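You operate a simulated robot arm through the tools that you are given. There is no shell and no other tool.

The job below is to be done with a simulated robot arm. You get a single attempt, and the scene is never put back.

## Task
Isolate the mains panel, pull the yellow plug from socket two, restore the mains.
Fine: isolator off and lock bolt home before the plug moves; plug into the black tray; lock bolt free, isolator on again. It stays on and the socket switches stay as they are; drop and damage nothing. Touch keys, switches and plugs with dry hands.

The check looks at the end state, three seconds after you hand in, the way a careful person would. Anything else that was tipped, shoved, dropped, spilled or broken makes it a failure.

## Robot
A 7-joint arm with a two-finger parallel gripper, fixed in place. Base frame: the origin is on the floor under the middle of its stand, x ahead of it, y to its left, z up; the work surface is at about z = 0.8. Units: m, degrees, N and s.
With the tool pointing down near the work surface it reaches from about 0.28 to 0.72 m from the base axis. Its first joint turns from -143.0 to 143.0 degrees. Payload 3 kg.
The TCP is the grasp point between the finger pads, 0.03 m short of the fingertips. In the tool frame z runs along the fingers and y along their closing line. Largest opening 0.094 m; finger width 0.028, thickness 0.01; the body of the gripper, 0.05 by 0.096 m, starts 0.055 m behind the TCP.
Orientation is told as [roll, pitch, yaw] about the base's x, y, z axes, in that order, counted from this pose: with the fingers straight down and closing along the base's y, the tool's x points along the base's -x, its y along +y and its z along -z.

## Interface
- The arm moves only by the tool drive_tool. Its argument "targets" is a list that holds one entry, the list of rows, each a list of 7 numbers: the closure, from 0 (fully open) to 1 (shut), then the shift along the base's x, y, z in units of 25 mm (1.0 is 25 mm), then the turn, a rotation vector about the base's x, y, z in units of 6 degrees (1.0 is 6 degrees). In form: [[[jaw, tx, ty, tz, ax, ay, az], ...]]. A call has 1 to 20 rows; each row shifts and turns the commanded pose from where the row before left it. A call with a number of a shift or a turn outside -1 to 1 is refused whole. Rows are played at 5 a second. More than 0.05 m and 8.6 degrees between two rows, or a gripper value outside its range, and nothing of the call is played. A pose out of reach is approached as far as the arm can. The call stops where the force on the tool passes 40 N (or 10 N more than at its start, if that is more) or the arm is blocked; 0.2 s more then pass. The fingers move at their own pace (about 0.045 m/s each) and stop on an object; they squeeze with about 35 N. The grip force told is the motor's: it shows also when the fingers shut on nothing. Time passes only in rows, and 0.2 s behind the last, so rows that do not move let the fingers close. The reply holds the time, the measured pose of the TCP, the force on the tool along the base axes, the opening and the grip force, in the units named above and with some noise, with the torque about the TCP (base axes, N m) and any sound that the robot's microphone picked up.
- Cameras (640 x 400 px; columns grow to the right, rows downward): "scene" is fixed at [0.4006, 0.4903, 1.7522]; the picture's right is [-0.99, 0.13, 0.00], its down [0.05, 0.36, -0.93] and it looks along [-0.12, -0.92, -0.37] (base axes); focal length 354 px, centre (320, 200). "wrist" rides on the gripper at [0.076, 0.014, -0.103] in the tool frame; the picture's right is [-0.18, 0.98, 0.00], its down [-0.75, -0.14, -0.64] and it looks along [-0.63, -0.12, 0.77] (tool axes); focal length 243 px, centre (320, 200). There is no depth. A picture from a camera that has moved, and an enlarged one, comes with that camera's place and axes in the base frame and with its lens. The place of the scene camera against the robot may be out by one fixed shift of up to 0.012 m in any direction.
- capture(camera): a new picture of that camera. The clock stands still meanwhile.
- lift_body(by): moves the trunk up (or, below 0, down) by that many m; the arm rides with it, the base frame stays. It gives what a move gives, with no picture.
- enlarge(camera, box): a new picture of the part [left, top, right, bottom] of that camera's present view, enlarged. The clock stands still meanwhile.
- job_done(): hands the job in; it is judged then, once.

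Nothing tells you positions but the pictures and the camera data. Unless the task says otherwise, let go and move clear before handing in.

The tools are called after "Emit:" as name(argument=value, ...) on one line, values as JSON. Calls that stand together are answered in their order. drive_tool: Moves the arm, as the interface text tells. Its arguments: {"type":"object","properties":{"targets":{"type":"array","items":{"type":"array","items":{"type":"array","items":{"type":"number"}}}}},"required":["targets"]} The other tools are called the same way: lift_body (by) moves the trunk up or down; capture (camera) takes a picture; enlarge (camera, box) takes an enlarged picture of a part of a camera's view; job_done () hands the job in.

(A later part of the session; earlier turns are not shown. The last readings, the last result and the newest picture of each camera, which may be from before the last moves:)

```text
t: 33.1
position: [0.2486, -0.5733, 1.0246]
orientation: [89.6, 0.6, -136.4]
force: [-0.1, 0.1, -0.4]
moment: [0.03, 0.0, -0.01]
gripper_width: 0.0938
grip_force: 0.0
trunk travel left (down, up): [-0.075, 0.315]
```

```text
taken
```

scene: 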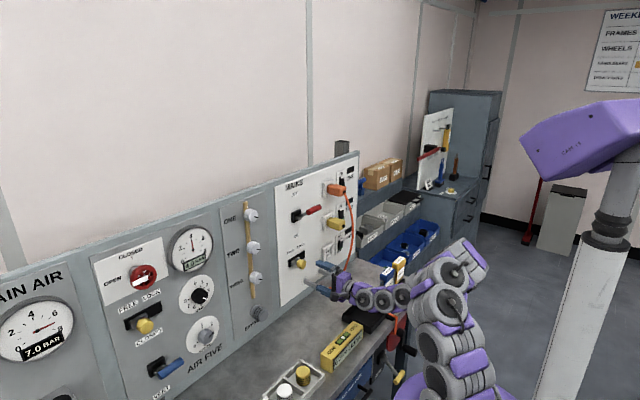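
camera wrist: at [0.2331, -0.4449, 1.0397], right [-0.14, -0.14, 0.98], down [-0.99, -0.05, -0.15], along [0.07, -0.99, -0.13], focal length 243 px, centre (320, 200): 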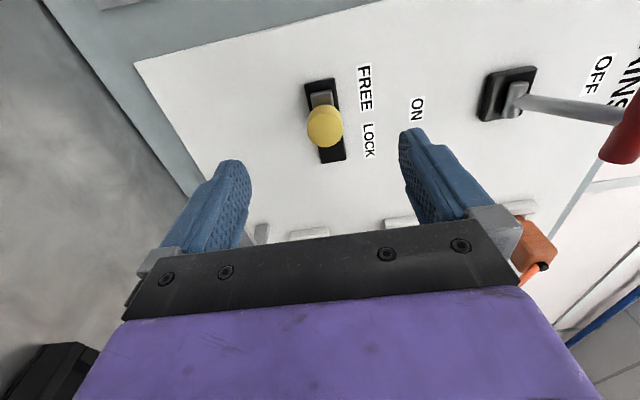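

The arm reaches here comfortably. An important observation: by triangulation the orange cable hangs directly in front of plug two (about 4 cm beyond its end), so later I must take the plug from the left. For now I approach the lock knob.

Emit:
drive_tool(targets=[[[0, 0.391, -0.703, 0.02, 0, 0, 0], [0, 0.391, -0.703, 0.02, 0, 0, 0], [0, 0.391, -0.703, 0, 0, 0, 0], [0, 0.391, -0.703, 0, 0, 0, 0]]])

Emit:
capture(camera="wrist")

Emit:
enlarge(camera="scene", box=[270, 220, 390, 295])

```text
t: 34.1
position: [0.2888, -0.6446, 1.0272]
orientation: [89.7, 0.6, -136.5]
force: [0.2, 0.4, 0.2]
moment: [0.01, 0.02, 0.02]
gripper_width: 0.0942
grip_force: 0.1
trunk travel left (down, up): [-0.075, 0.315]
```

```text
taken
camera wrist: at [0.2719, -0.5174, 1.0418], right [-0.14, -0.14, 0.98], down [-0.99, -0.05, -0.15], along [0.07, -0.99, -0.13], focal length 243 px, centre (320, 200)
```

wrist: 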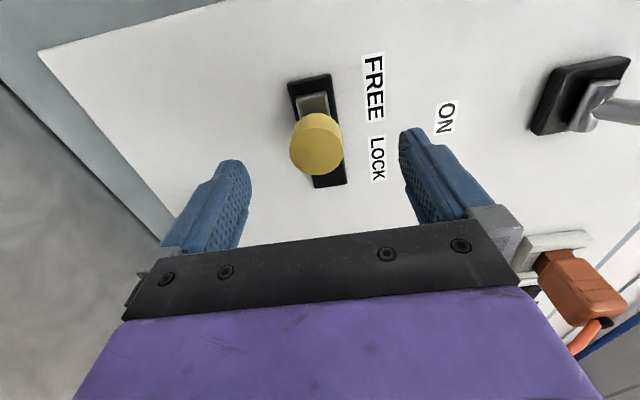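

```text
5.33 times, centred on (330, 258) of scene
camera zoom: at [0.4006, 0.4903, 1.7522], right [-0.99, 0.13, 0.0], down [0.05, 0.36, -0.93], along [-0.12, -0.92, -0.37], focal length 1886 px, centre (267, -107)
```

zoom: 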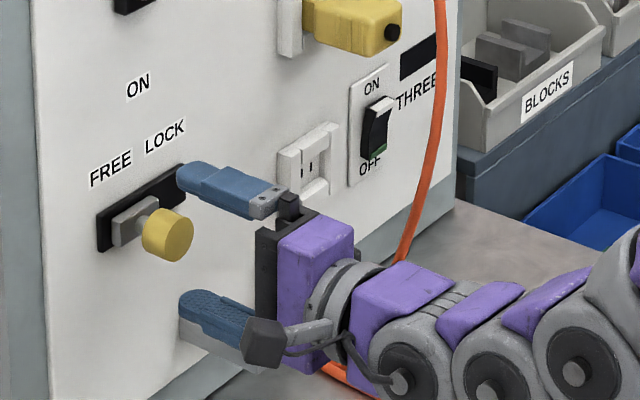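

The fingers straddle the knob and are centred in height. I advance about 35 mm and then close on the knob.

Emit:
drive_tool(targets=[[[0, 0.526, -0.44, -0.02, 0, 0, 0], [0, 0.526, -0.44, -0.02, 0, 0, 0], [0.4, 0, 0, 0, 0, 0, 0], [0.5, 0, 0, 0, 0, 0, 0]]])

Emit:
capture(camera="wrist")

Emit:
enlarge(camera="scene", box=[270, 220, 390, 295])

```text
t: 35.1
position: [0.3158, -0.6657, 1.0256]
orientation: [89.6, 0.6, -136.4]
force: [-0.6, 0.3, 0.2]
moment: [0.03, 0.04, 0.02]
gripper_width: 0.0468
grip_force: 0.1
trunk travel left (down, up): [-0.075, 0.315]
```

```text
taken
camera wrist: at [0.2996, -0.5377, 1.0401], right [-0.14, -0.14, 0.98], down [-0.99, -0.05, -0.15], along [0.07, -0.99, -0.13], focal length 243 px, centre (320, 200)
```

wrist: 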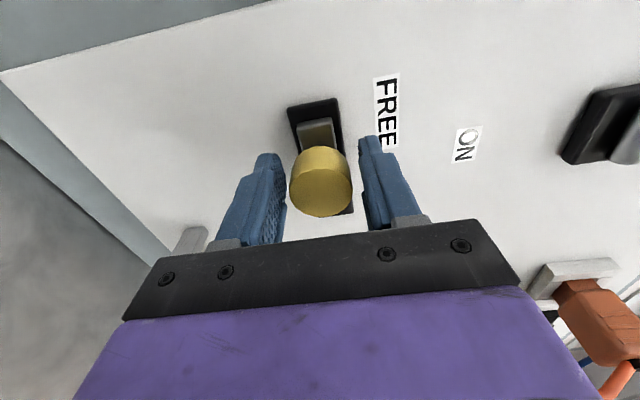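

```text
5.33 times, centred on (330, 258) of scene
camera zoom: at [0.4006, 0.4903, 1.7522], right [-0.99, 0.13, 0.0], down [0.05, 0.36, -0.93], along [-0.12, -0.92, -0.37], focal length 1886 px, centre (267, -107)
```

zoom: 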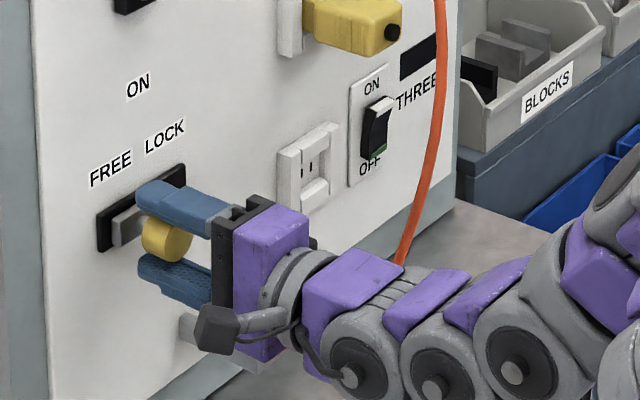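

The knob sits well between the pads. I close to grip it.

Emit:
drive_tool(targets=[[[0.7, 0, 0, 0, 0, 0, 0], [0.85, 0, 0, 0, 0, 0, 0], [1.0, 0, 0, 0, 0, 0, 0]]])

```text
t: 36.0
position: [0.3155, -0.6659, 1.0253]
orientation: [89.7, 0.6, -136.5]
force: [-0.2, -1.1, 1.2]
moment: [-0.17, -0.19, 0.13]
gripper_width: 0.0335
grip_force: 44.8
trunk travel left (down, up): [-0.075, 0.315]
```

Gripped (33.5 mm wide knob). I slide it right toward LOCK along the panel in 5 mm steps.

Emit:
drive_tool(targets=[[[1, -0.145, -0.137, 0, 0, 0, 0], [1, -0.145, -0.137, 0, 0, 0, 0], [1, -0.145, -0.137, 0, 0, 0, 0], [1, -0.145, -0.137, 0, 0, 0, 0]]])

Emit:
capture(camera="wrist")

Emit:
enlarge(camera="scene", box=[270, 220, 390, 295])

```text
t: 37.0
position: [0.3018, -0.6797, 1.0254]
orientation: [89.7, 0.6, -136.4]
force: [11.1, -12.2, 10.0]
moment: [-0.42, 0.0, -0.18]
gripper_width: 0.0336
grip_force: 44.8
trunk travel left (down, up): [-0.075, 0.315]
```

```text
taken
camera wrist: at [0.2856, -0.5515, 1.0401], right [-0.14, -0.14, 0.98], down [-0.99, -0.05, -0.15], along [0.07, -0.99, -0.13], focal length 243 px, centre (320, 200)
```

wrist: 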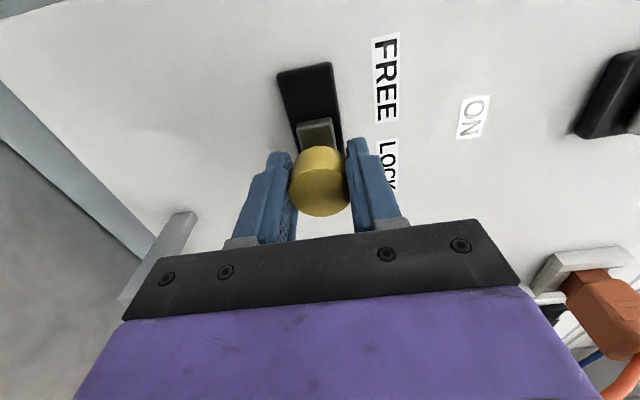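

```text
5.33 times, centred on (330, 258) of scene
camera zoom: at [0.4006, 0.4903, 1.7522], right [-0.99, 0.13, 0.0], down [0.05, 0.36, -0.93], along [-0.12, -0.92, -0.37], focal length 1886 px, centre (267, -107)
```

zoom: 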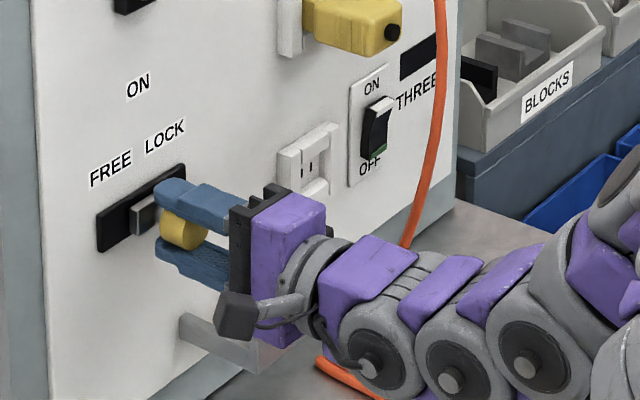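

The bolt is moving; the small side force shows the panel is at exactly 45°, so I correct the slide direction to (-0.707, -0.707) and continue to the end stop.

Emit:
drive_tool(targets=[[[1, -0.13, -0.15, 0.02, 0, 0, 0], [1, -0.141, -0.141, 0, 0, 0, 0], [1, -0.141, -0.141, 0, 0, 0, 0]]])

Emit:
capture(camera="wrist")

Emit:
enlarge(camera="scene", box=[270, 220, 390, 295])

```text
t: 37.8
position: [0.2906, -0.6907, 1.0236]
orientation: [89.7, 0.6, -136.5]
force: [10.9, -9.7, 6.2]
moment: [-0.24, -0.21, 1.02]
gripper_width: 0.0337
grip_force: 45.5
trunk travel left (down, up): [-0.075, 0.315]
```

```text
taken
camera wrist: at [0.2753, -0.5618, 1.0401], right [-0.14, -0.14, 0.98], down [-0.99, -0.05, -0.14], along [0.07, -0.99, -0.13], focal length 243 px, centre (320, 200)
```

wrist: 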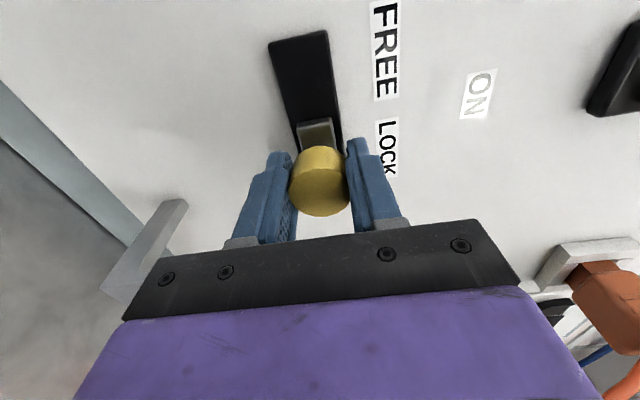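

```text
5.33 times, centred on (330, 258) of scene
camera zoom: at [0.4006, 0.4903, 1.7522], right [-0.99, 0.13, 0.0], down [0.05, 0.36, -0.93], along [-0.12, -0.92, -0.37], focal length 1886 px, centre (267, -107)
```

zoom: 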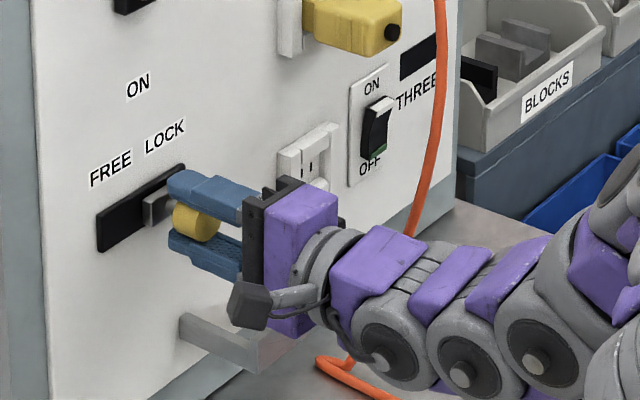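

Bolt has travelled 35 mm and resistance is starting. I push a few more millimetres to seat it home.

Emit:
drive_tool(targets=[[[1, -0.085, -0.085, 0, 0, 0, 0], [1, -0.085, -0.085, 0, 0, 0, 0], [1, -0.085, -0.085, 0, 0, 0, 0]]])

Emit:
capture(camera="wrist")

Emit:
enlarge(camera="scene", box=[270, 220, 390, 295])

```text
t: 38.5
position: [0.2884, -0.6921, 1.0254]
orientation: [89.6, 0.5, -136.0]
force: [27.4, 15.0, -9.4]
moment: [-0.29, -0.38, 0.13]
gripper_width: 0.0334
grip_force: 44.5
trunk travel left (down, up): [-0.075, 0.315]
```

```text
taken
camera wrist: at [0.2724, -0.5638, 1.0404], right [-0.13, -0.14, 0.98], down [-0.99, -0.06, -0.14], along [0.08, -0.99, -0.13], focal length 243 px, centre (320, 200)
```

wrist: 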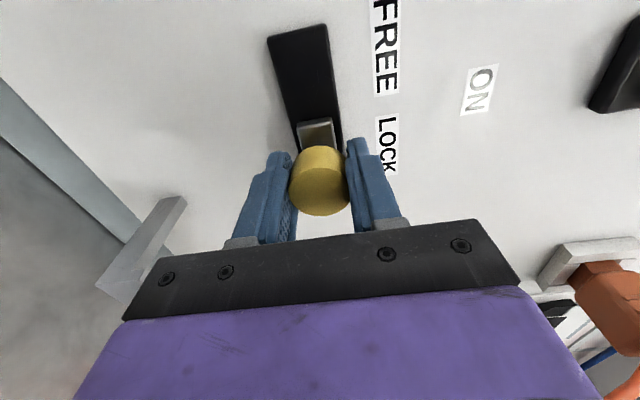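

```text
5.33 times, centred on (330, 258) of scene
camera zoom: at [0.4006, 0.4903, 1.7522], right [-0.99, 0.13, 0.0], down [0.05, 0.36, -0.93], along [-0.12, -0.92, -0.37], focal length 1886 px, centre (267, -107)
```

zoom: 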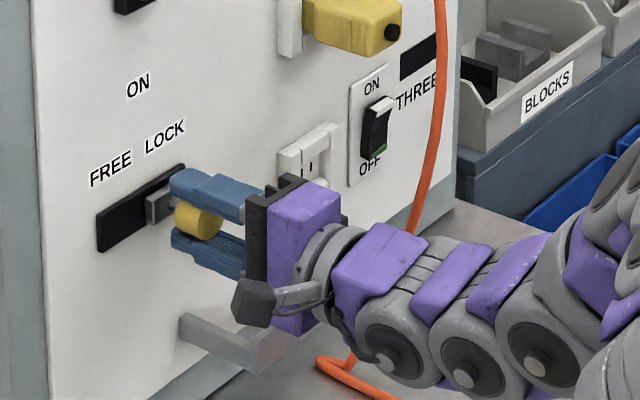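

Force along the panel is about 30 N against the stop: the bolt is home at LOCK. I release it and withdraw straight out.

Emit:
drive_tool(targets=[[[0.6, 0, 0, 0, 0, 0, 0], [0.2, 0, 0, 0, 0, 0, 0], [0, 0, 0, 0, 0, 0, 0], [0, 0, 0, 0, 0, 0, 0], [0, -0.5, 0.5, 0, 0, 0, 0], [0, -0.7, 0.7, 0, 0, 0, 0], [0, -0.7, 0.7, 0, 0, 0, 0], [0, -0.7, 0.7, 0, 0, 0, 0], [0, -0.7, 0.7, 0, 0, 0, 0]]])

Emit:
capture(camera="wrist")

Emit:
enlarge(camera="scene", box=[270, 190, 390, 265])

```text
t: 40.5
position: [0.1991, -0.6115, 1.026]
orientation: [89.7, 0.6, -136.5]
force: [0.5, -0.1, 0.2]
moment: [0.02, -0.01, 0.01]
gripper_width: 0.0939
grip_force: 0.1
trunk travel left (down, up): [-0.075, 0.315]
```

```text
taken
camera wrist: at [0.1836, -0.4832, 1.0404], right [-0.14, -0.14, 0.98], down [-0.99, -0.05, -0.15], along [0.07, -0.99, -0.13], focal length 243 px, centre (320, 200)
```

wrist: 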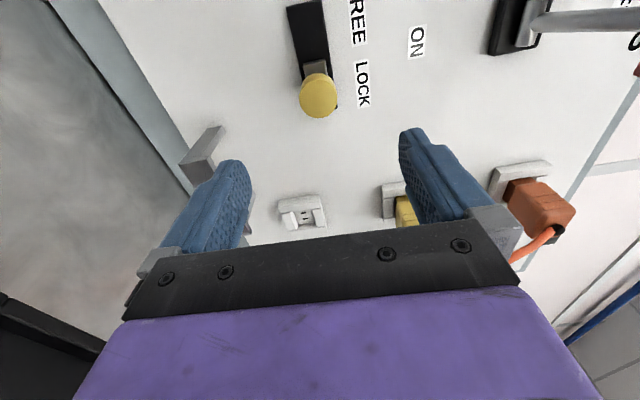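

```text
5.33 times, centred on (330, 228) of scene
camera zoom: at [0.4006, 0.4903, 1.7522], right [-0.99, 0.13, 0.0], down [0.05, 0.36, -0.93], along [-0.12, -0.92, -0.37], focal length 1886 px, centre (267, 53)
```

zoom: 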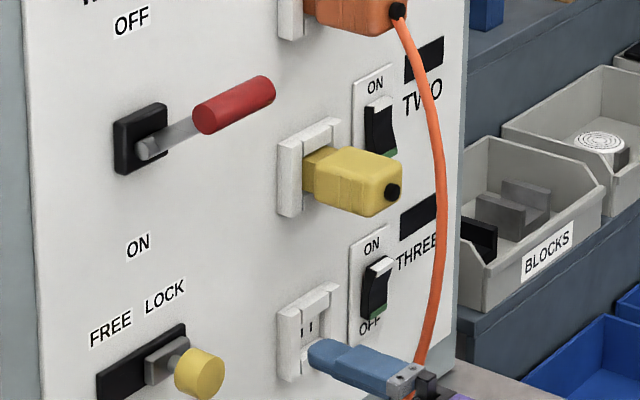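

The isolator is OFF and the bolt at LOCK. Now the plug: I'll approach it at 45° from the left with fingers above and below, keeping the hanging orange cable to the right. First I rise to z≈1.118 and yaw the tool to point along -y.

Emit:
drive_tool(targets=[[[0, 0, 0, 0.915, 0, 0, 0], [0, 0, 0, 0.915, 0, 0, 0], [0, 0, 0, 0.915, 0, 0, 0], [0, 0, 0, 0.915, 0, 0, 0], [0, -0.19, -0.1, 0, 0, 0, -0.906], [0, -0.19, -0.1, 0, 0, 0, -0.906], [0, -0.19, -0.1, 0, 0, 0, -0.906], [0, -0.19, -0.1, 0, 0, 0, -0.906], [0, -0.19, -0.1, 0, 0, 0, -0.906], [0, -0.19, -0.1, 0, 0, 0, -0.906], [0, -0.19, -0.1, 0, 0, 0, -0.906], [0, -0.19, -0.1, 0, 0, 0, -0.906]]])

Emit:
capture(camera="wrist")

Emit:
capture(camera="scene")

```text
t: 43.1
position: [0.1604, -0.6344, 1.1164]
orientation: [89.7, 0.7, 179.9]
force: [-0.9, -0.9, 0.3]
moment: [-0.01, -0.03, 0.01]
gripper_width: 0.094
grip_force: 0.0
trunk travel left (down, up): [-0.075, 0.315]
```

```text
taken
camera wrist: at [0.2377, -0.5296, 1.1319], right [-0.19, -0.01, 0.98], down [-0.75, 0.64, -0.14], along [-0.63, -0.77, -0.13], focal length 243 px, centre (320, 200)
```

wrist: 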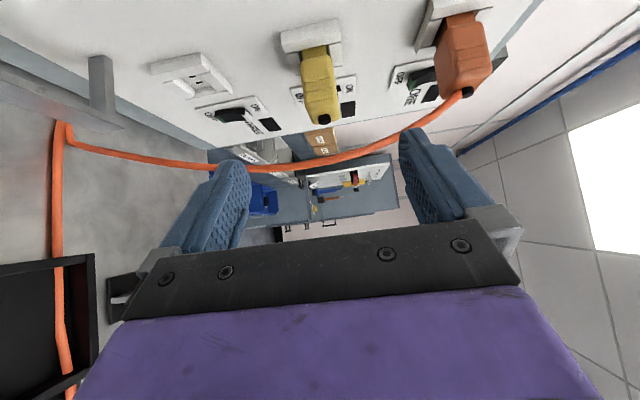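

```text
taken
```

scene: 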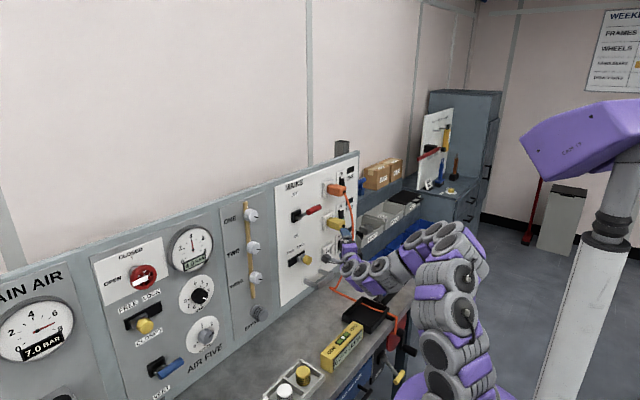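

From this view I confirm the plug stud at about (0.135, -0.795, 1.116) and the cable hanging at about (0.105, -0.762). For laying the plug flat in the tray later, I want the camera on the outward side (the arm's natural wrist). I roll the tool 180° back here in free space, half at a time, after backing off a little.

Emit:
drive_tool(targets=[[[0, 0.2, 0.6, 0, 0, 0, 0], [0, 0.2, 0.6, 0, 0, 0, 0], [0, 0, 0, 0, 0, 1, 0], [0, 0, 0, 0, 0, 1, 0], [0, 0, 0, 0, 0, 1, 0], [0, 0, 0, 0, 0, 1, 0], [0, 0, 0, 0, 0, 1, 0], [0, 0, 0, 0, 0, 1, 0], [0, 0, 0, 0, 0, 1, 0], [0, 0, 0, 0, 0, 1, 0], [0, 0, 0, 0, 0, 1, 0], [0, 0, 0, 0, 0, 1, 0], [0, 0, 0, 0, 0, 1, 0], [0, 0, 0, 0, 0, 1, 0], [0, 0, 0, 0, 0, 1, 0], [0, 0, 0, 0, 0, 1, 0], [0, 0, 0, 0, 0, 1, 0]]])

Emit:
capture(camera="wrist")

Emit:
capture(camera="scene")

```text
t: 46.8
position: [-0.0879, -0.6171, 1.0496]
orientation: [74.5, -88.4, -162.8]
force: [-1.0, -0.5, 0.3]
moment: [-0.03, -0.04, 0.02]
gripper_width: 0.094
grip_force: 0.1
out of reach, approached as far as the arm can: row 8, 9, 10, 11, 12, 13, 14, 15, 16, 17
trunk travel left (down, up): [-0.075, 0.315]
```

```text
taken
camera wrist: at [-0.0743, -0.5113, 0.9733], right [0.98, 0.03, 0.21], down [-0.18, 0.63, 0.75], along [-0.11, -0.78, 0.62], focal length 243 px, centre (320, 200)
```

wrist: 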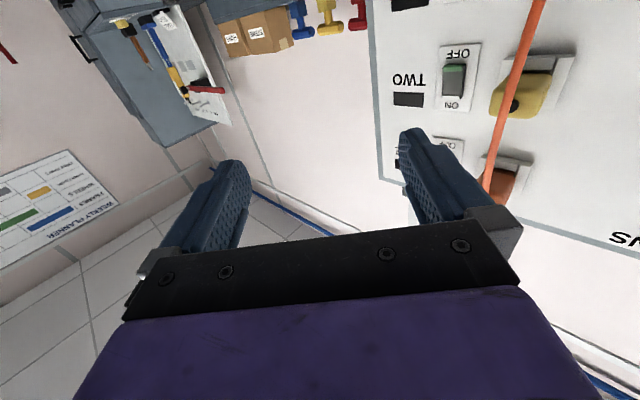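

```text
taken
```

scene: 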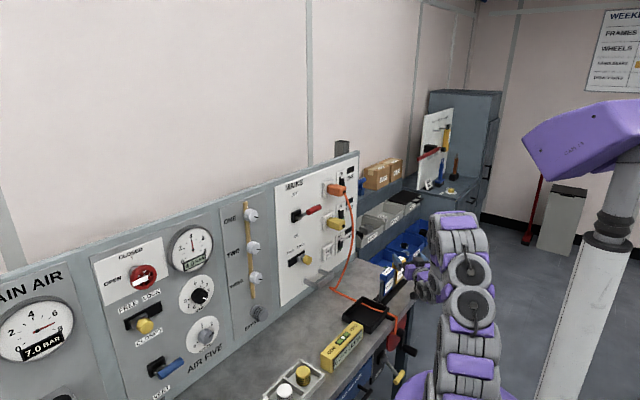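

The arm swung the hand toward -x while rolling, as it couldn't hold position. I check that nothing was touched (tags, cable, tray) before moving on.

Emit:
enlarge(camera="scene", box=[300, 200, 500, 325])

Emit:
enlarge(camera="scene", box=[360, 225, 450, 285])

```text
3.20 times, centred on (400, 262) of scene
camera zoom: at [0.4006, 0.4903, 1.7522], right [-0.99, 0.13, 0.0], down [0.05, 0.36, -0.93], along [-0.12, -0.92, -0.37], focal length 1131 px, centre (64, 0)
```

zoom: 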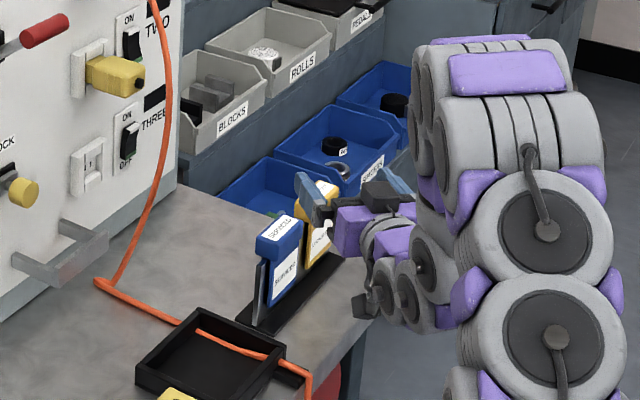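

```text
6.67 times, centred on (405, 255) of scene
camera zoom: at [0.4006, 0.4903, 1.7522], right [-0.99, 0.13, 0.0], down [0.05, 0.36, -0.93], along [-0.12, -0.92, -0.37], focal length 2357 px, centre (-247, -167)
```

zoom: 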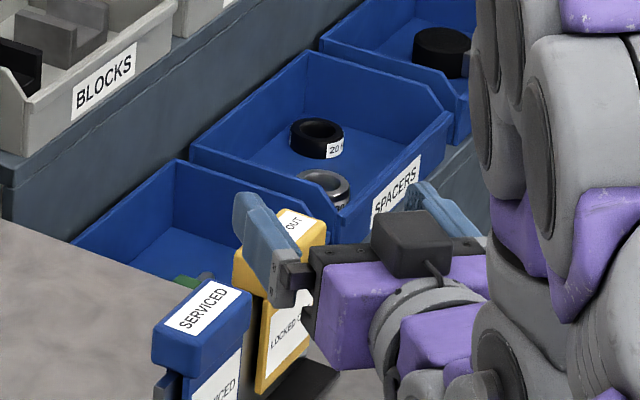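

Nothing was touched: the tags, tray and cable are as before, with the hand about 0.1 m clear. The tool is now camera-below pointing -y; I check it moves freely back toward the panel side.

Emit:
drive_tool(targets=[[[0, 0.5, 0.3, 0.5, 0, 0, 0], [0, 0.5, 0.3, 0.5, 0, 0, 0], [0, 0.8, 0, 0.3, 0, 0, 0], [0, 0.8, 0, 0.3, 0, 0, 0], [0, 0.8, 0, 0.3, 0, 0, 0], [0, 0.8, 0, 0.3, 0, 0, 0]]])

Emit:
capture(camera="wrist")

Emit:
capture(camera="scene")

```text
t: 48.1
position: [-0.0702, -0.593, 1.1336]
orientation: [69.7, -89.1, -159.3]
force: [0.3, -0.9, -0.2]
moment: [0.0, -0.01, -0.02]
gripper_width: 0.0939
grip_force: 0.0
out of reach, approached as far as the arm can: row 1, 2, 3, 4, 5, 6
trunk travel left (down, up): [-0.075, 0.315]
```

```text
taken
camera wrist: at [-0.0565, -0.4872, 1.0576], right [0.98, 0.01, 0.2], down [-0.16, 0.64, 0.75], along [-0.12, -0.77, 0.62], focal length 243 px, centre (320, 200)
```

wrist: 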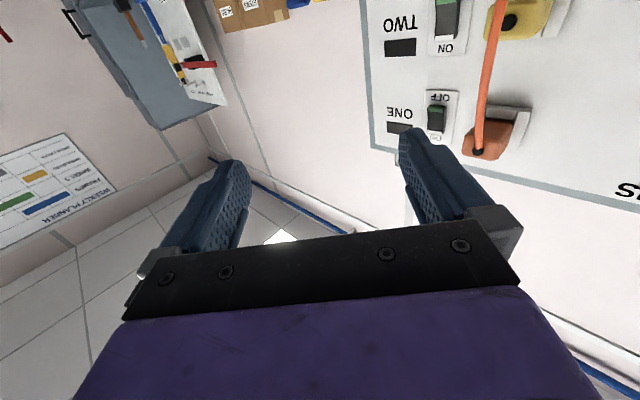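

```text
taken
```

scene: 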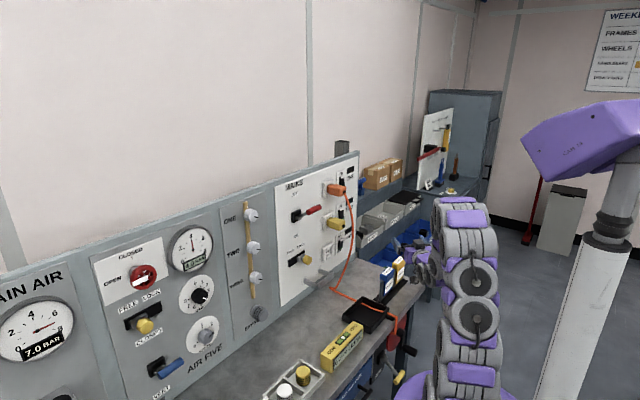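

In this branch the wrist roll is at its limit, so I'll go back to the camera-left orientation that worked. I roll the tool back 90° here in free space.

Emit:
drive_tool(targets=[[[0, 0, 0, 0, 0, -1, 0], [0, 0, 0, 0, 0, -1, 0], [0, 0, 0, 0, 0, -1, 0], [0, 0, 0, 0, 0, -1, 0], [0, 0, 0, 0, 0, -1, 0], [0, 0, 0, 0, 0, -1, 0], [0, 0, 0, 0, 0, -1, 0], [0, 0, 0, 0, 0, -1, 0], [0, 0, 0, 0, 0, -1, 0], [0, 0, 0, 0, 0, -1, 0], [0, 0, 0, 0, 0, -1, 0], [0, 0, 0, 0, 0, -1, 0], [0, 0, 0, 0, 0, -1, 0], [0, 0, 0, 0, 0, -1, 0], [0, 0, 0, 0, 0, -1, 0]]])

Emit:
capture(camera="scene")

```text
t: 51.4
position: [-0.0713, -0.592, 1.1329]
orientation: [89.7, 0.7, -179.9]
force: [-0.4, -0.7, -1.1]
moment: [0.01, -0.01, -0.03]
gripper_width: 0.0937
grip_force: 0.0
trunk travel left (down, up): [-0.075, 0.315]
```

```text
taken
```

scene: 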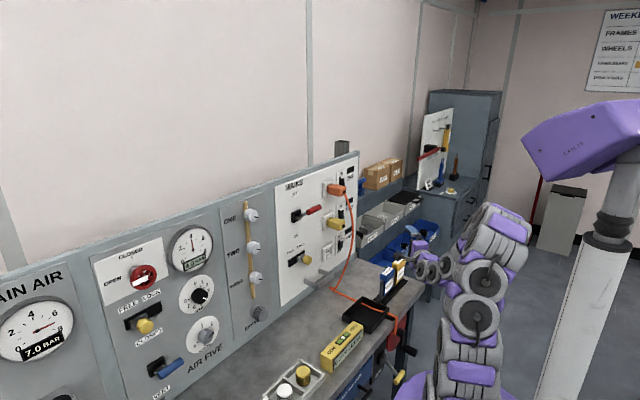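

Back in the good orientation with no limits. I return to the pre-grasp position left of the plug.

Emit:
drive_tool(targets=[[[0, 0.93, 0, -0.06, 0, 0, 0], [0, 0.93, 0, -0.06, 0, 0, 0], [0, 0.93, 0, -0.06, 0, 0, 0], [0, 0.93, 0, -0.06, 0, 0, 0], [0, 0.93, 0, -0.06, 0, 0, 0], [0, 0.93, 0, -0.06, 0, 0, 0], [0, 0.93, 0, -0.06, 0, 0, 0], [0, 0.93, 0, -0.06, 0, 0, 0], [0, 0.93, 0, -0.06, 0, 0, 0], [0, 0.93, -0.3, -0.06, 0, 0, 0]]])

Emit:
capture(camera="wrist")

```text
t: 53.5
position: [0.1537, -0.6194, 1.1161]
orientation: [89.7, 0.5, -180.0]
force: [0.5, -0.3, -0.2]
moment: [0.0, 0.01, 0.03]
gripper_width: 0.0938
grip_force: 0.1
out of reach, approached as far as the arm can: row 1, 2, 3, 4, 6
trunk travel left (down, up): [-0.075, 0.315]
```

```text
taken
camera wrist: at [0.2298, -0.5145, 1.1316], right [-0.19, -0.01, 0.98], down [-0.75, 0.64, -0.14], along [-0.63, -0.77, -0.13], focal length 243 px, centre (320, 200)
```

wrist: 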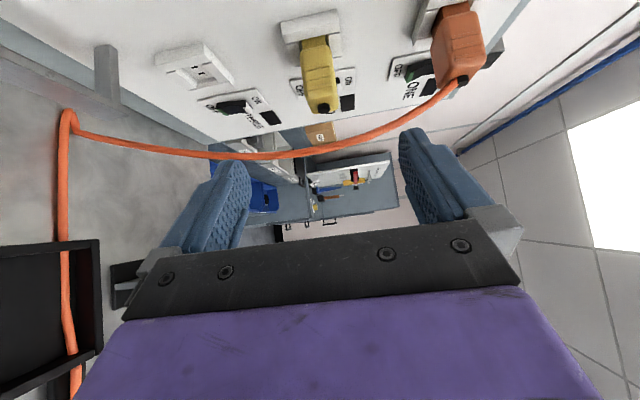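

At the pre-grasp with a clear view: plug ahead, cable to its right. I yaw a further 7°, align with the plug at z≈1.115, and move to about 0.12 m short of the grasp.

Emit:
drive_tool(targets=[[[0, 0.41, -0.9, 0, 0, 0, -0.4], [0, 0.41, -0.9, 0, 0, 0, -0.4], [0, 0.4, -0.9, 0, 0, 0, -0.37]]])

Emit:
capture(camera="wrist")

Emit:
enlarge(camera="scene", box=[290, 180, 410, 255])

```text
t: 54.4
position: [0.1486, -0.6654, 1.0937]
orientation: [90.6, 0.5, 173.8]
force: [-1.3, 0.5, 0.4]
moment: [0.0, -0.01, -0.01]
gripper_width: 0.0938
grip_force: 0.1
out of reach, approached as far as the arm can: row 2, 3
trunk travel left (down, up): [-0.075, 0.315]
```

```text
taken
camera wrist: at [0.2348, -0.5692, 1.1065], right [-0.19, 0.03, 0.98], down [-0.68, 0.72, -0.15], along [-0.71, -0.7, -0.12], focal length 243 px, centre (320, 200)
```

wrist: 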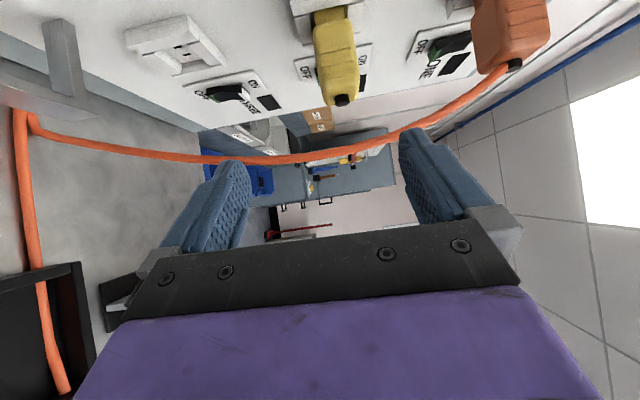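

```text
5.33 times, centred on (350, 218) of scene
camera zoom: at [0.4006, 0.4903, 1.7522], right [-0.99, 0.13, 0.0], down [0.05, 0.36, -0.93], along [-0.12, -0.92, -0.37], focal length 1886 px, centre (160, 107)
```

zoom: 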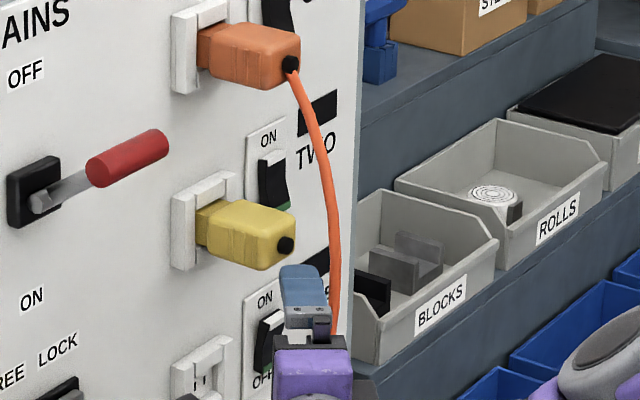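

That yaw hits a wrist limit in this arm posture, and the natural posture for approaching from the left is with the camera on the outward side. I'll unwind safely: back off and face the panel, then tilt the tool down, spin it, and tilt up again in the right posture.

Emit:
drive_tool(targets=[[[0, 0.1, 0.47, 0.25, 0, 0, 0.92], [0, 0.1, 0.47, 0.25, 0, 0, 0.92], [0, 0.1, 0.47, 0.25, 0, 0, 0.92], [0, 0.1, 0.47, 0.25, 0, 0, 0.92], [0, 0.1, 0.47, 0.25, 0, 0, 0.92], [0, 0.1, 0.47, 0.25, 0, 0, 0.92], [0, 0.1, 0.47, 0.25, 0, 0, 0.92], [0, 0.1, 0.47, 0.25, 0, 0, 0.92], [0, 0.1, 0.47, 0.25, 0, 0, 0.92]]])

Emit:
capture(camera="scene")

```text
t: 56.4
position: [0.1703, -0.5591, 1.1492]
orientation: [89.6, 0.7, -137.1]
force: [0.1, 0.4, 0.3]
moment: [0.02, 0.02, -0.01]
gripper_width: 0.0939
grip_force: 0.0
trunk travel left (down, up): [-0.075, 0.315]
```

```text
taken
```

scene: 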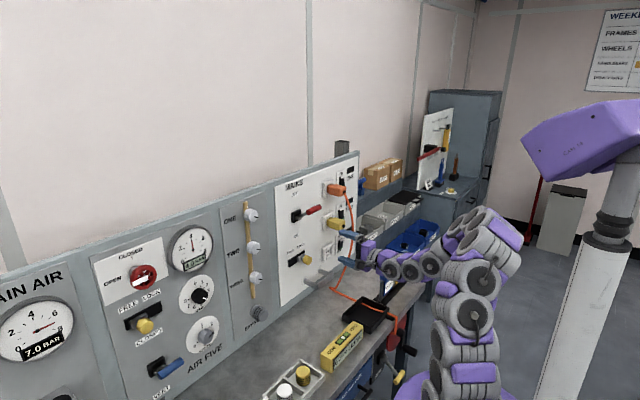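

All free. Now I tilt the tool down about the panel-parallel axis, in two halves.

Emit:
drive_tool(targets=[[[0, -0.05, 0.05, 0.2, 0.88, 0.88, 0], [0, -0.05, 0.05, 0.2, 0.88, 0.88, 0], [0, -0.05, 0.05, 0.2, 0.88, 0.88, 0], [0, -0.05, 0.05, 0.2, 0.88, 0.88, 0], [0, -0.05, 0.05, 0.2, 0.88, 0.88, 0], [0, -0.05, 0.05, 0.2, 0.88, 0.88, 0], [0, -0.05, 0.05, 0.2, 0.88, 0.88, 0], [0, -0.05, 0.05, 0.2, 0.88, 0.88, 0], [0, -0.05, 0.05, 0.2, 0.88, 0.88, 0], [0, -0.05, 0.05, 0.2, 0.88, 0.88, 0], [0, -0.05, 0.05, 0.2, 0.88, 0.88, 0], [0, -0.05, 0.05, 0.2, 0.88, 0.88, 0]]])

Emit:
capture(camera="scene")

Emit:
capture(camera="wrist")

```text
t: 59.0
position: [0.1571, -0.5437, 1.2081]
orientation: [-0.2, -2.2, -135.6]
force: [-0.8, 0.5, 0.1]
moment: [0.0, 0.0, 0.01]
gripper_width: 0.0939
grip_force: 0.1
trunk travel left (down, up): [-0.075, 0.315]
```

```text
taken
```

scene: 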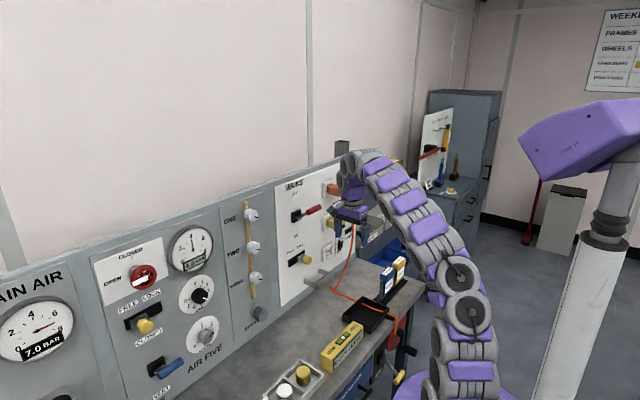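

```text
taken
camera wrist: at [0.225, -0.4975, 1.3068], right [0.56, -0.83, 0.0], down [-0.62, -0.41, 0.67], along [-0.56, -0.38, -0.74], focal length 243 px, centre (320, 200)
```

wrist: 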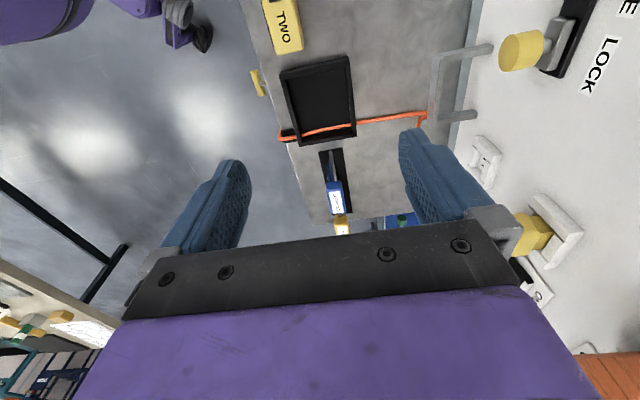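

Tool is pointing down freely. I now spin it about vertical by +115° so the camera will end up on the outward side when I tilt up again.

Emit:
drive_tool(targets=[[[0, 0, 0, 0, 0, 0, 0.96], [0, 0, 0, 0, 0, 0, 0.96], [0, 0, 0, 0, 0, 0, 0.96], [0, 0, 0, 0, 0, 0, 0.96], [0, 0, 0, 0, 0, 0, 0.96], [0, 0, 0, 0, 0, 0, 0.96], [0, 0, 0, 0, 0, 0, 0.96], [0, 0, 0, 0, 0, 0, 0.96], [0, 0, 0, 0, 0, 0, 0.96], [0, 0, 0, 0, 0, 0, 0.96], [0, 0, 0, 0, 0, 0, 0.96], [0, 0, 0, 0, 0, 0, 0.96], [0, 0, 0, 0, 0, 0, 0.96], [0, 0, 0, 0, 0, 0, 0.96], [0, 0, 0, 0, 0, 0, 0.96], [0, 0, 0, 0, 0, 0, 0.96], [0, 0, 0, 0, 0, 0, 0.96], [0, 0, 0, 0, 0, 0, 0.96], [0, 0, 0, 0, 0, 0, 0.96], [0, 0, 0, 0, 0, 0, 0.96]]])

Emit:
capture(camera="wrist")

Emit:
capture(camera="scene")

```text
t: 63.1
position: [0.1573, -0.5429, 1.2093]
orientation: [0.2, -2.2, -20.2]
force: [0.6, 0.1, -0.1]
moment: [0.01, 0.04, 0.01]
gripper_width: 0.0939
grip_force: 0.0
trunk travel left (down, up): [-0.075, 0.315]
```

```text
taken
camera wrist: at [0.0875, -0.5011, 1.3079], right [0.51, 0.86, 0.01], down [0.63, -0.39, 0.67], along [0.58, -0.34, -0.74], focal length 243 px, centre (320, 200)
```

wrist: 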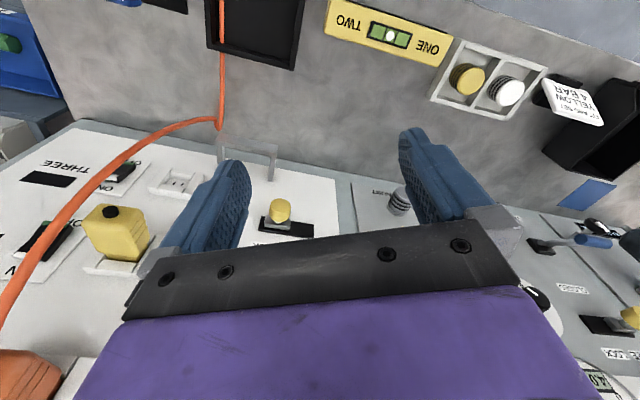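

```text
taken
```

scene: 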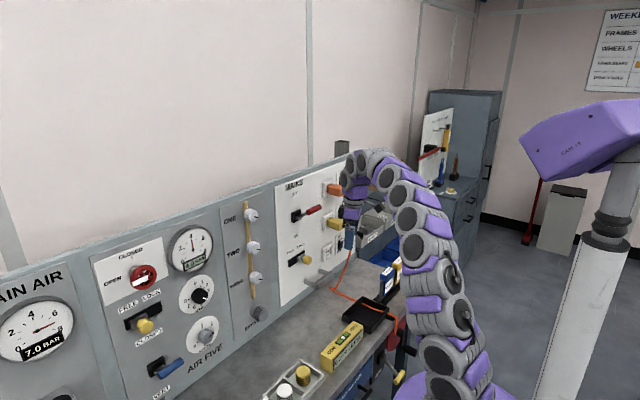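

The spin went fine. Now I tilt the tool up 90° about its camera-side axis to point at azimuth -110°, in two halves, coming down to plug height.

Emit:
drive_tool(targets=[[[0, 0.1, -0.1, -0.2, -0.94, 0.342, 0], [0, 0.1, -0.1, -0.2, -0.94, 0.342, 0], [0, 0.1, -0.1, -0.2, -0.94, 0.342, 0], [0, 0.1, -0.1, -0.2, -0.94, 0.342, 0], [0, 0.1, -0.1, -0.2, -0.94, 0.342, 0], [0, 0.1, -0.1, -0.2, -0.94, 0.342, 0], [0, 0.1, -0.1, -0.2, -0.94, 0.342, 0], [0, 0.1, -0.1, -0.2, -0.94, 0.342, 0]]])

Emit:
drive_tool(targets=[[[0, 0.1, -0.1, -0.2, -0.94, 0.342, 0], [0, 0.1, -0.1, -0.2, -0.94, 0.342, 0], [0, 0.1, -0.1, -0.2, -0.94, 0.342, 0], [0, 0.1, -0.1, -0.2, -0.94, 0.342, 0], [0, 0.1, -0.1, -0.2, -0.94, 0.342, 0], [0, 0.1, -0.1, -0.2, -0.94, 0.342, 0], [0, 0.1, -0.1, -0.2, -0.94, 0.342, 0]]])

Emit:
capture(camera="wrist")

Emit:
capture(camera="scene")

```text
t: 65.0
position: [0.1775, -0.5646, 1.1685]
orientation: [-48.0, -1.8, -18.4]
force: [0.0, 0.4, 0.0]
moment: [0.02, 0.0, 0.0]
gripper_width: 0.0941
grip_force: 0.0
trunk travel left (down, up): [-0.075, 0.315]
```

```text
t: 66.5
position: [0.1819, -0.5751, 1.1357]
orientation: [-85.8, -0.2, -20.3]
force: [0.4, 0.1, 0.5]
moment: [-0.01, 0.01, 0.01]
gripper_width: 0.0941
grip_force: 0.0
out of reach, approached as far as the arm can: row 4, 5
trunk travel left (down, up): [-0.075, 0.315]
```

```text
taken
camera wrist: at [0.1458, -0.4509, 1.1276], right [0.2, 0.0, -0.98], down [0.92, 0.33, 0.19], along [0.32, -0.94, 0.07], focal length 243 px, centre (320, 200)
```

wrist: 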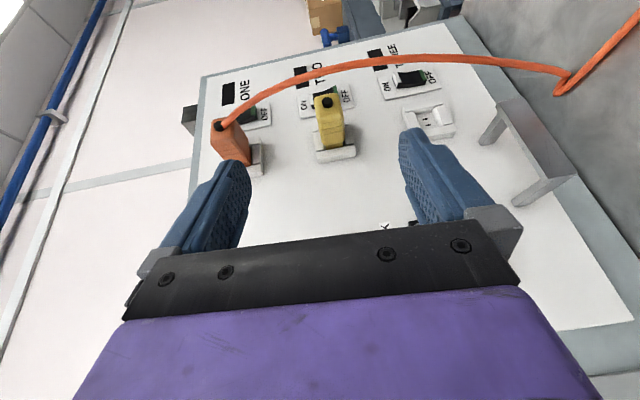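

```text
taken
```

scene: 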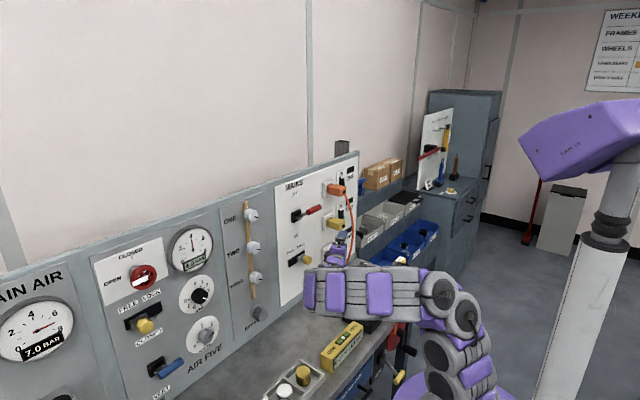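

I'm now in the natural posture: camera on the outward side, fingers above/below, plug clearly in view with the cable beyond it. Plug position agrees within 5 mm. I level the tool and move to the pre-grasp at about (0.21, -0.70, 1.115).

Emit:
drive_tool(targets=[[[0, 0.23, -0.8, -0.16, -0.22, 0.08, 0], [0, 0.23, -0.8, -0.16, -0.22, 0.08, 0], [0, 0.23, -0.8, -0.16, -0.22, 0.08, 0], [0, 0.23, -0.8, -0.16, 0, 0, 0], [0, 0.23, -0.8, -0.16, 0, 0, 0], [0, 0.0, -0.8, 0, 0, 0, 0]]])

Emit:
capture(camera="wrist")

Emit:
enlarge(camera="scene", box=[270, 170, 430, 270])

```text
t: 68.0
position: [0.2128, -0.6953, 1.1167]
orientation: [-90.2, -0.3, -20.3]
force: [0.7, 0.4, -0.8]
moment: [0.0, -0.02, -0.01]
gripper_width: 0.0939
grip_force: 0.1
trunk travel left (down, up): [-0.075, 0.315]
```

```text
taken
camera wrist: at [0.176, -0.5716, 1.1011], right [0.18, -0.07, -0.98], down [0.93, 0.34, 0.14], along [0.33, -0.94, 0.12], focal length 243 px, centre (320, 200)
```

wrist: 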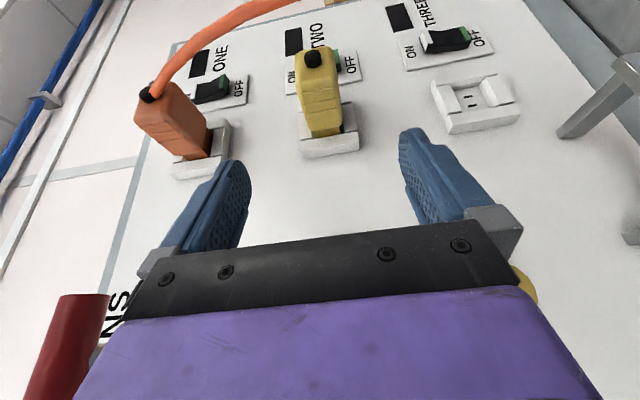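

```text
4.00 times, centred on (350, 220) of scene
camera zoom: at [0.4006, 0.4903, 1.7522], right [-0.99, 0.13, 0.0], down [0.05, 0.36, -0.93], along [-0.12, -0.92, -0.37], focal length 1414 px, centre (200, 120)
```

zoom: 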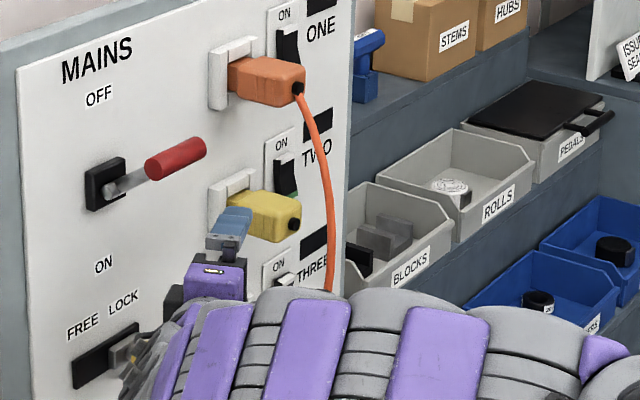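

Alignment is good: the tool axis meets the plug body mid-length and at its height. I approach along the tool axis in two stages with open fingers.

Emit:
drive_tool(targets=[[[0, -0.287, -0.786, -0.015, 0, 0, 0], [0, -0.287, -0.786, -0.015, 0, 0, 0], [0, -0.287, -0.786, -0.015, 0, 0, 0]]])

Emit:
capture(camera="wrist")

Emit:
enlarge(camera="scene", box=[290, 180, 390, 243])

```text
t: 68.8
position: [0.1909, -0.7552, 1.1132]
orientation: [-90.0, -0.4, -20.2]
force: [0.1, -0.2, 0.6]
moment: [-0.02, 0.01, 0.0]
gripper_width: 0.094
grip_force: 0.2
trunk travel left (down, up): [-0.075, 0.315]
```

```text
taken
camera wrist: at [0.1544, -0.631, 1.0983], right [0.18, -0.07, -0.98], down [0.93, 0.34, 0.14], along [0.33, -0.94, 0.12], focal length 243 px, centre (320, 200)
```

wrist: 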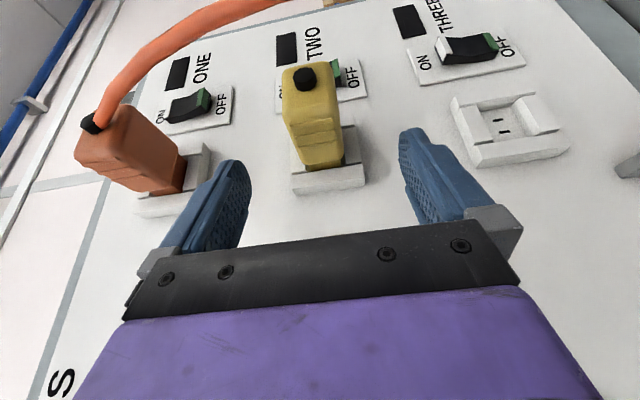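

```text
6.35 times, centred on (340, 212) of scene
camera zoom: at [0.4006, 0.4903, 1.7522], right [-0.99, 0.13, 0.0], down [0.05, 0.36, -0.93], along [-0.12, -0.92, -0.37], focal length 2245 px, centre (193, 127)
```

zoom: 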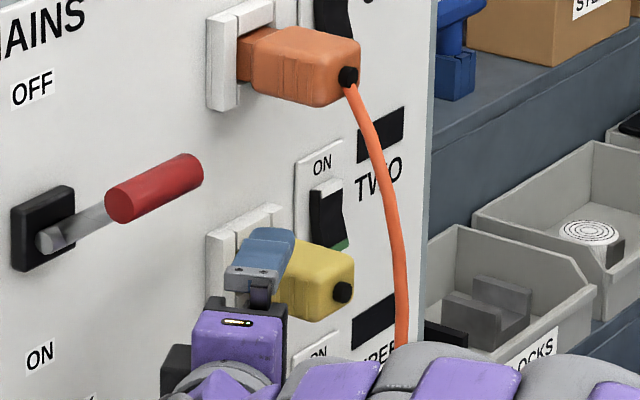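

Fingers are straddling symmetric about the plug and clear of the cable. I complete the approach to the grasp point.

Emit:
drive_tool(targets=[[[0, -0.283, -0.773, 0.04, 0, 0, 0], [0, -0.283, -0.773, 0.04, 0, 0, 0], [0, -0.283, -0.773, 0.04, 0, 0, 0]]])

Emit:
capture(camera="wrist")

Emit:
enlarge(camera="scene", box=[290, 180, 390, 243])

```text
t: 69.5
position: [0.1671, -0.8127, 1.1169]
orientation: [-90.1, -0.2, -20.2]
force: [0.8, 0.1, -0.8]
moment: [0.01, 0.0, 0.04]
gripper_width: 0.094
grip_force: 0.1
trunk travel left (down, up): [-0.075, 0.315]
```

```text
taken
camera wrist: at [0.1322, -0.6886, 1.1026], right [0.18, -0.07, -0.98], down [0.93, 0.34, 0.14], along [0.33, -0.94, 0.12], focal length 243 px, centre (320, 200)
```

wrist: 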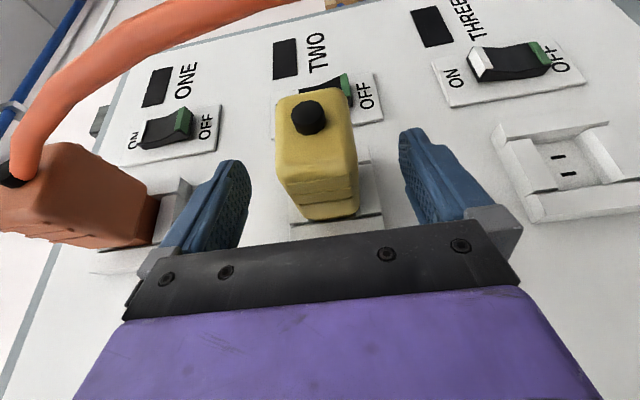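

```text
6.35 times, centred on (340, 212) of scene
camera zoom: at [0.4006, 0.4903, 1.7522], right [-0.99, 0.13, 0.0], down [0.05, 0.36, -0.93], along [-0.12, -0.92, -0.37], focal length 2245 px, centre (193, 127)
```

zoom: 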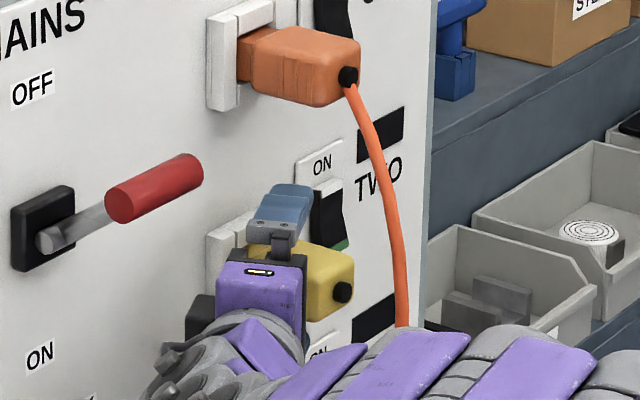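

The plug sits centred between the pads with the cable well clear. I close the fingers on it.

Emit:
drive_tool(targets=[[[0.3, 0, 0, 0, 0, 0, 0], [0.5, 0, 0, 0, 0, 0, 0], [0.7, 0, 0, 0, 0, 0, 0], [1.0, 0, 0, 0, 0, 0, 0], [1.0, 0, 0, 0, 0, 0, 0]]])

Emit:
capture(camera="wrist")

```text
t: 70.8
position: [0.1676, -0.8117, 1.1165]
orientation: [-90.0, -0.3, -20.4]
force: [-2.9, 5.6, -12.0]
moment: [0.28, 0.29, 0.06]
gripper_width: 0.0396
grip_force: 35.0
trunk travel left (down, up): [-0.075, 0.315]
```

```text
taken
camera wrist: at [0.1321, -0.6873, 1.1019], right [0.18, -0.07, -0.98], down [0.93, 0.34, 0.14], along [0.33, -0.94, 0.12], focal length 243 px, centre (320, 200)
```

wrist: 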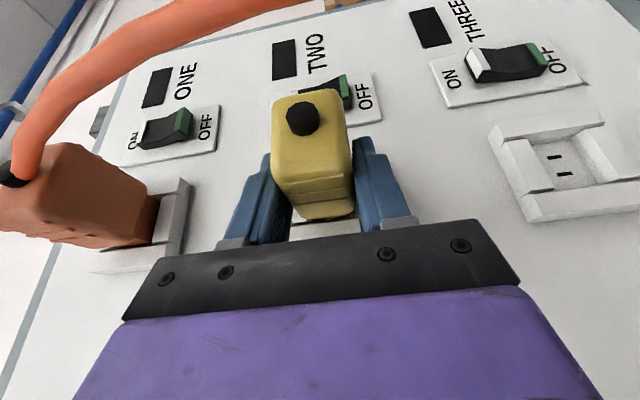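

Gripped at 39.6 mm. I relieve about 1 mm downward and begin pulling straight out along the panel normal in small steps.

Emit:
drive_tool(targets=[[[1, 0, 0, -0.05, 0, 0, 0], [1, -0.1, 0.1, 0, 0, 0, 0], [1, -0.1, 0.1, 0, 0, 0, 0], [1, -0.1, 0.1, 0, 0, 0, 0]]])

Emit:
capture(camera="wrist")

```text
t: 71.8
position: [0.1592, -0.8019, 1.1183]
orientation: [-90.3, -0.3, -20.4]
force: [0.7, 0.4, -0.2]
moment: [0.0, -0.02, -0.01]
gripper_width: 0.0397
grip_force: 35.5
trunk travel left (down, up): [-0.075, 0.315]
```

```text
taken
camera wrist: at [0.1234, -0.6772, 1.1031], right [0.18, -0.07, -0.98], down [0.93, 0.34, 0.14], along [0.32, -0.94, 0.12], focal length 243 px, centre (320, 200)
```

wrist: 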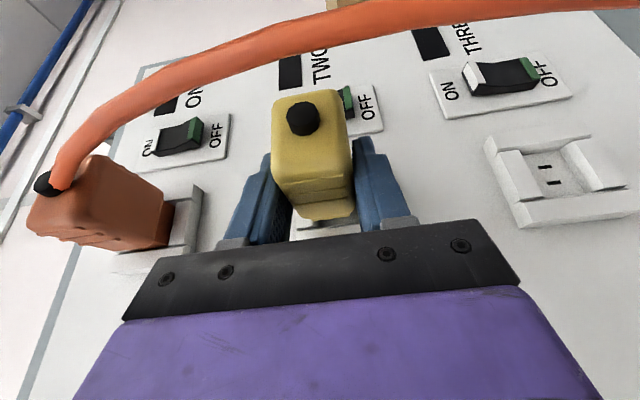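

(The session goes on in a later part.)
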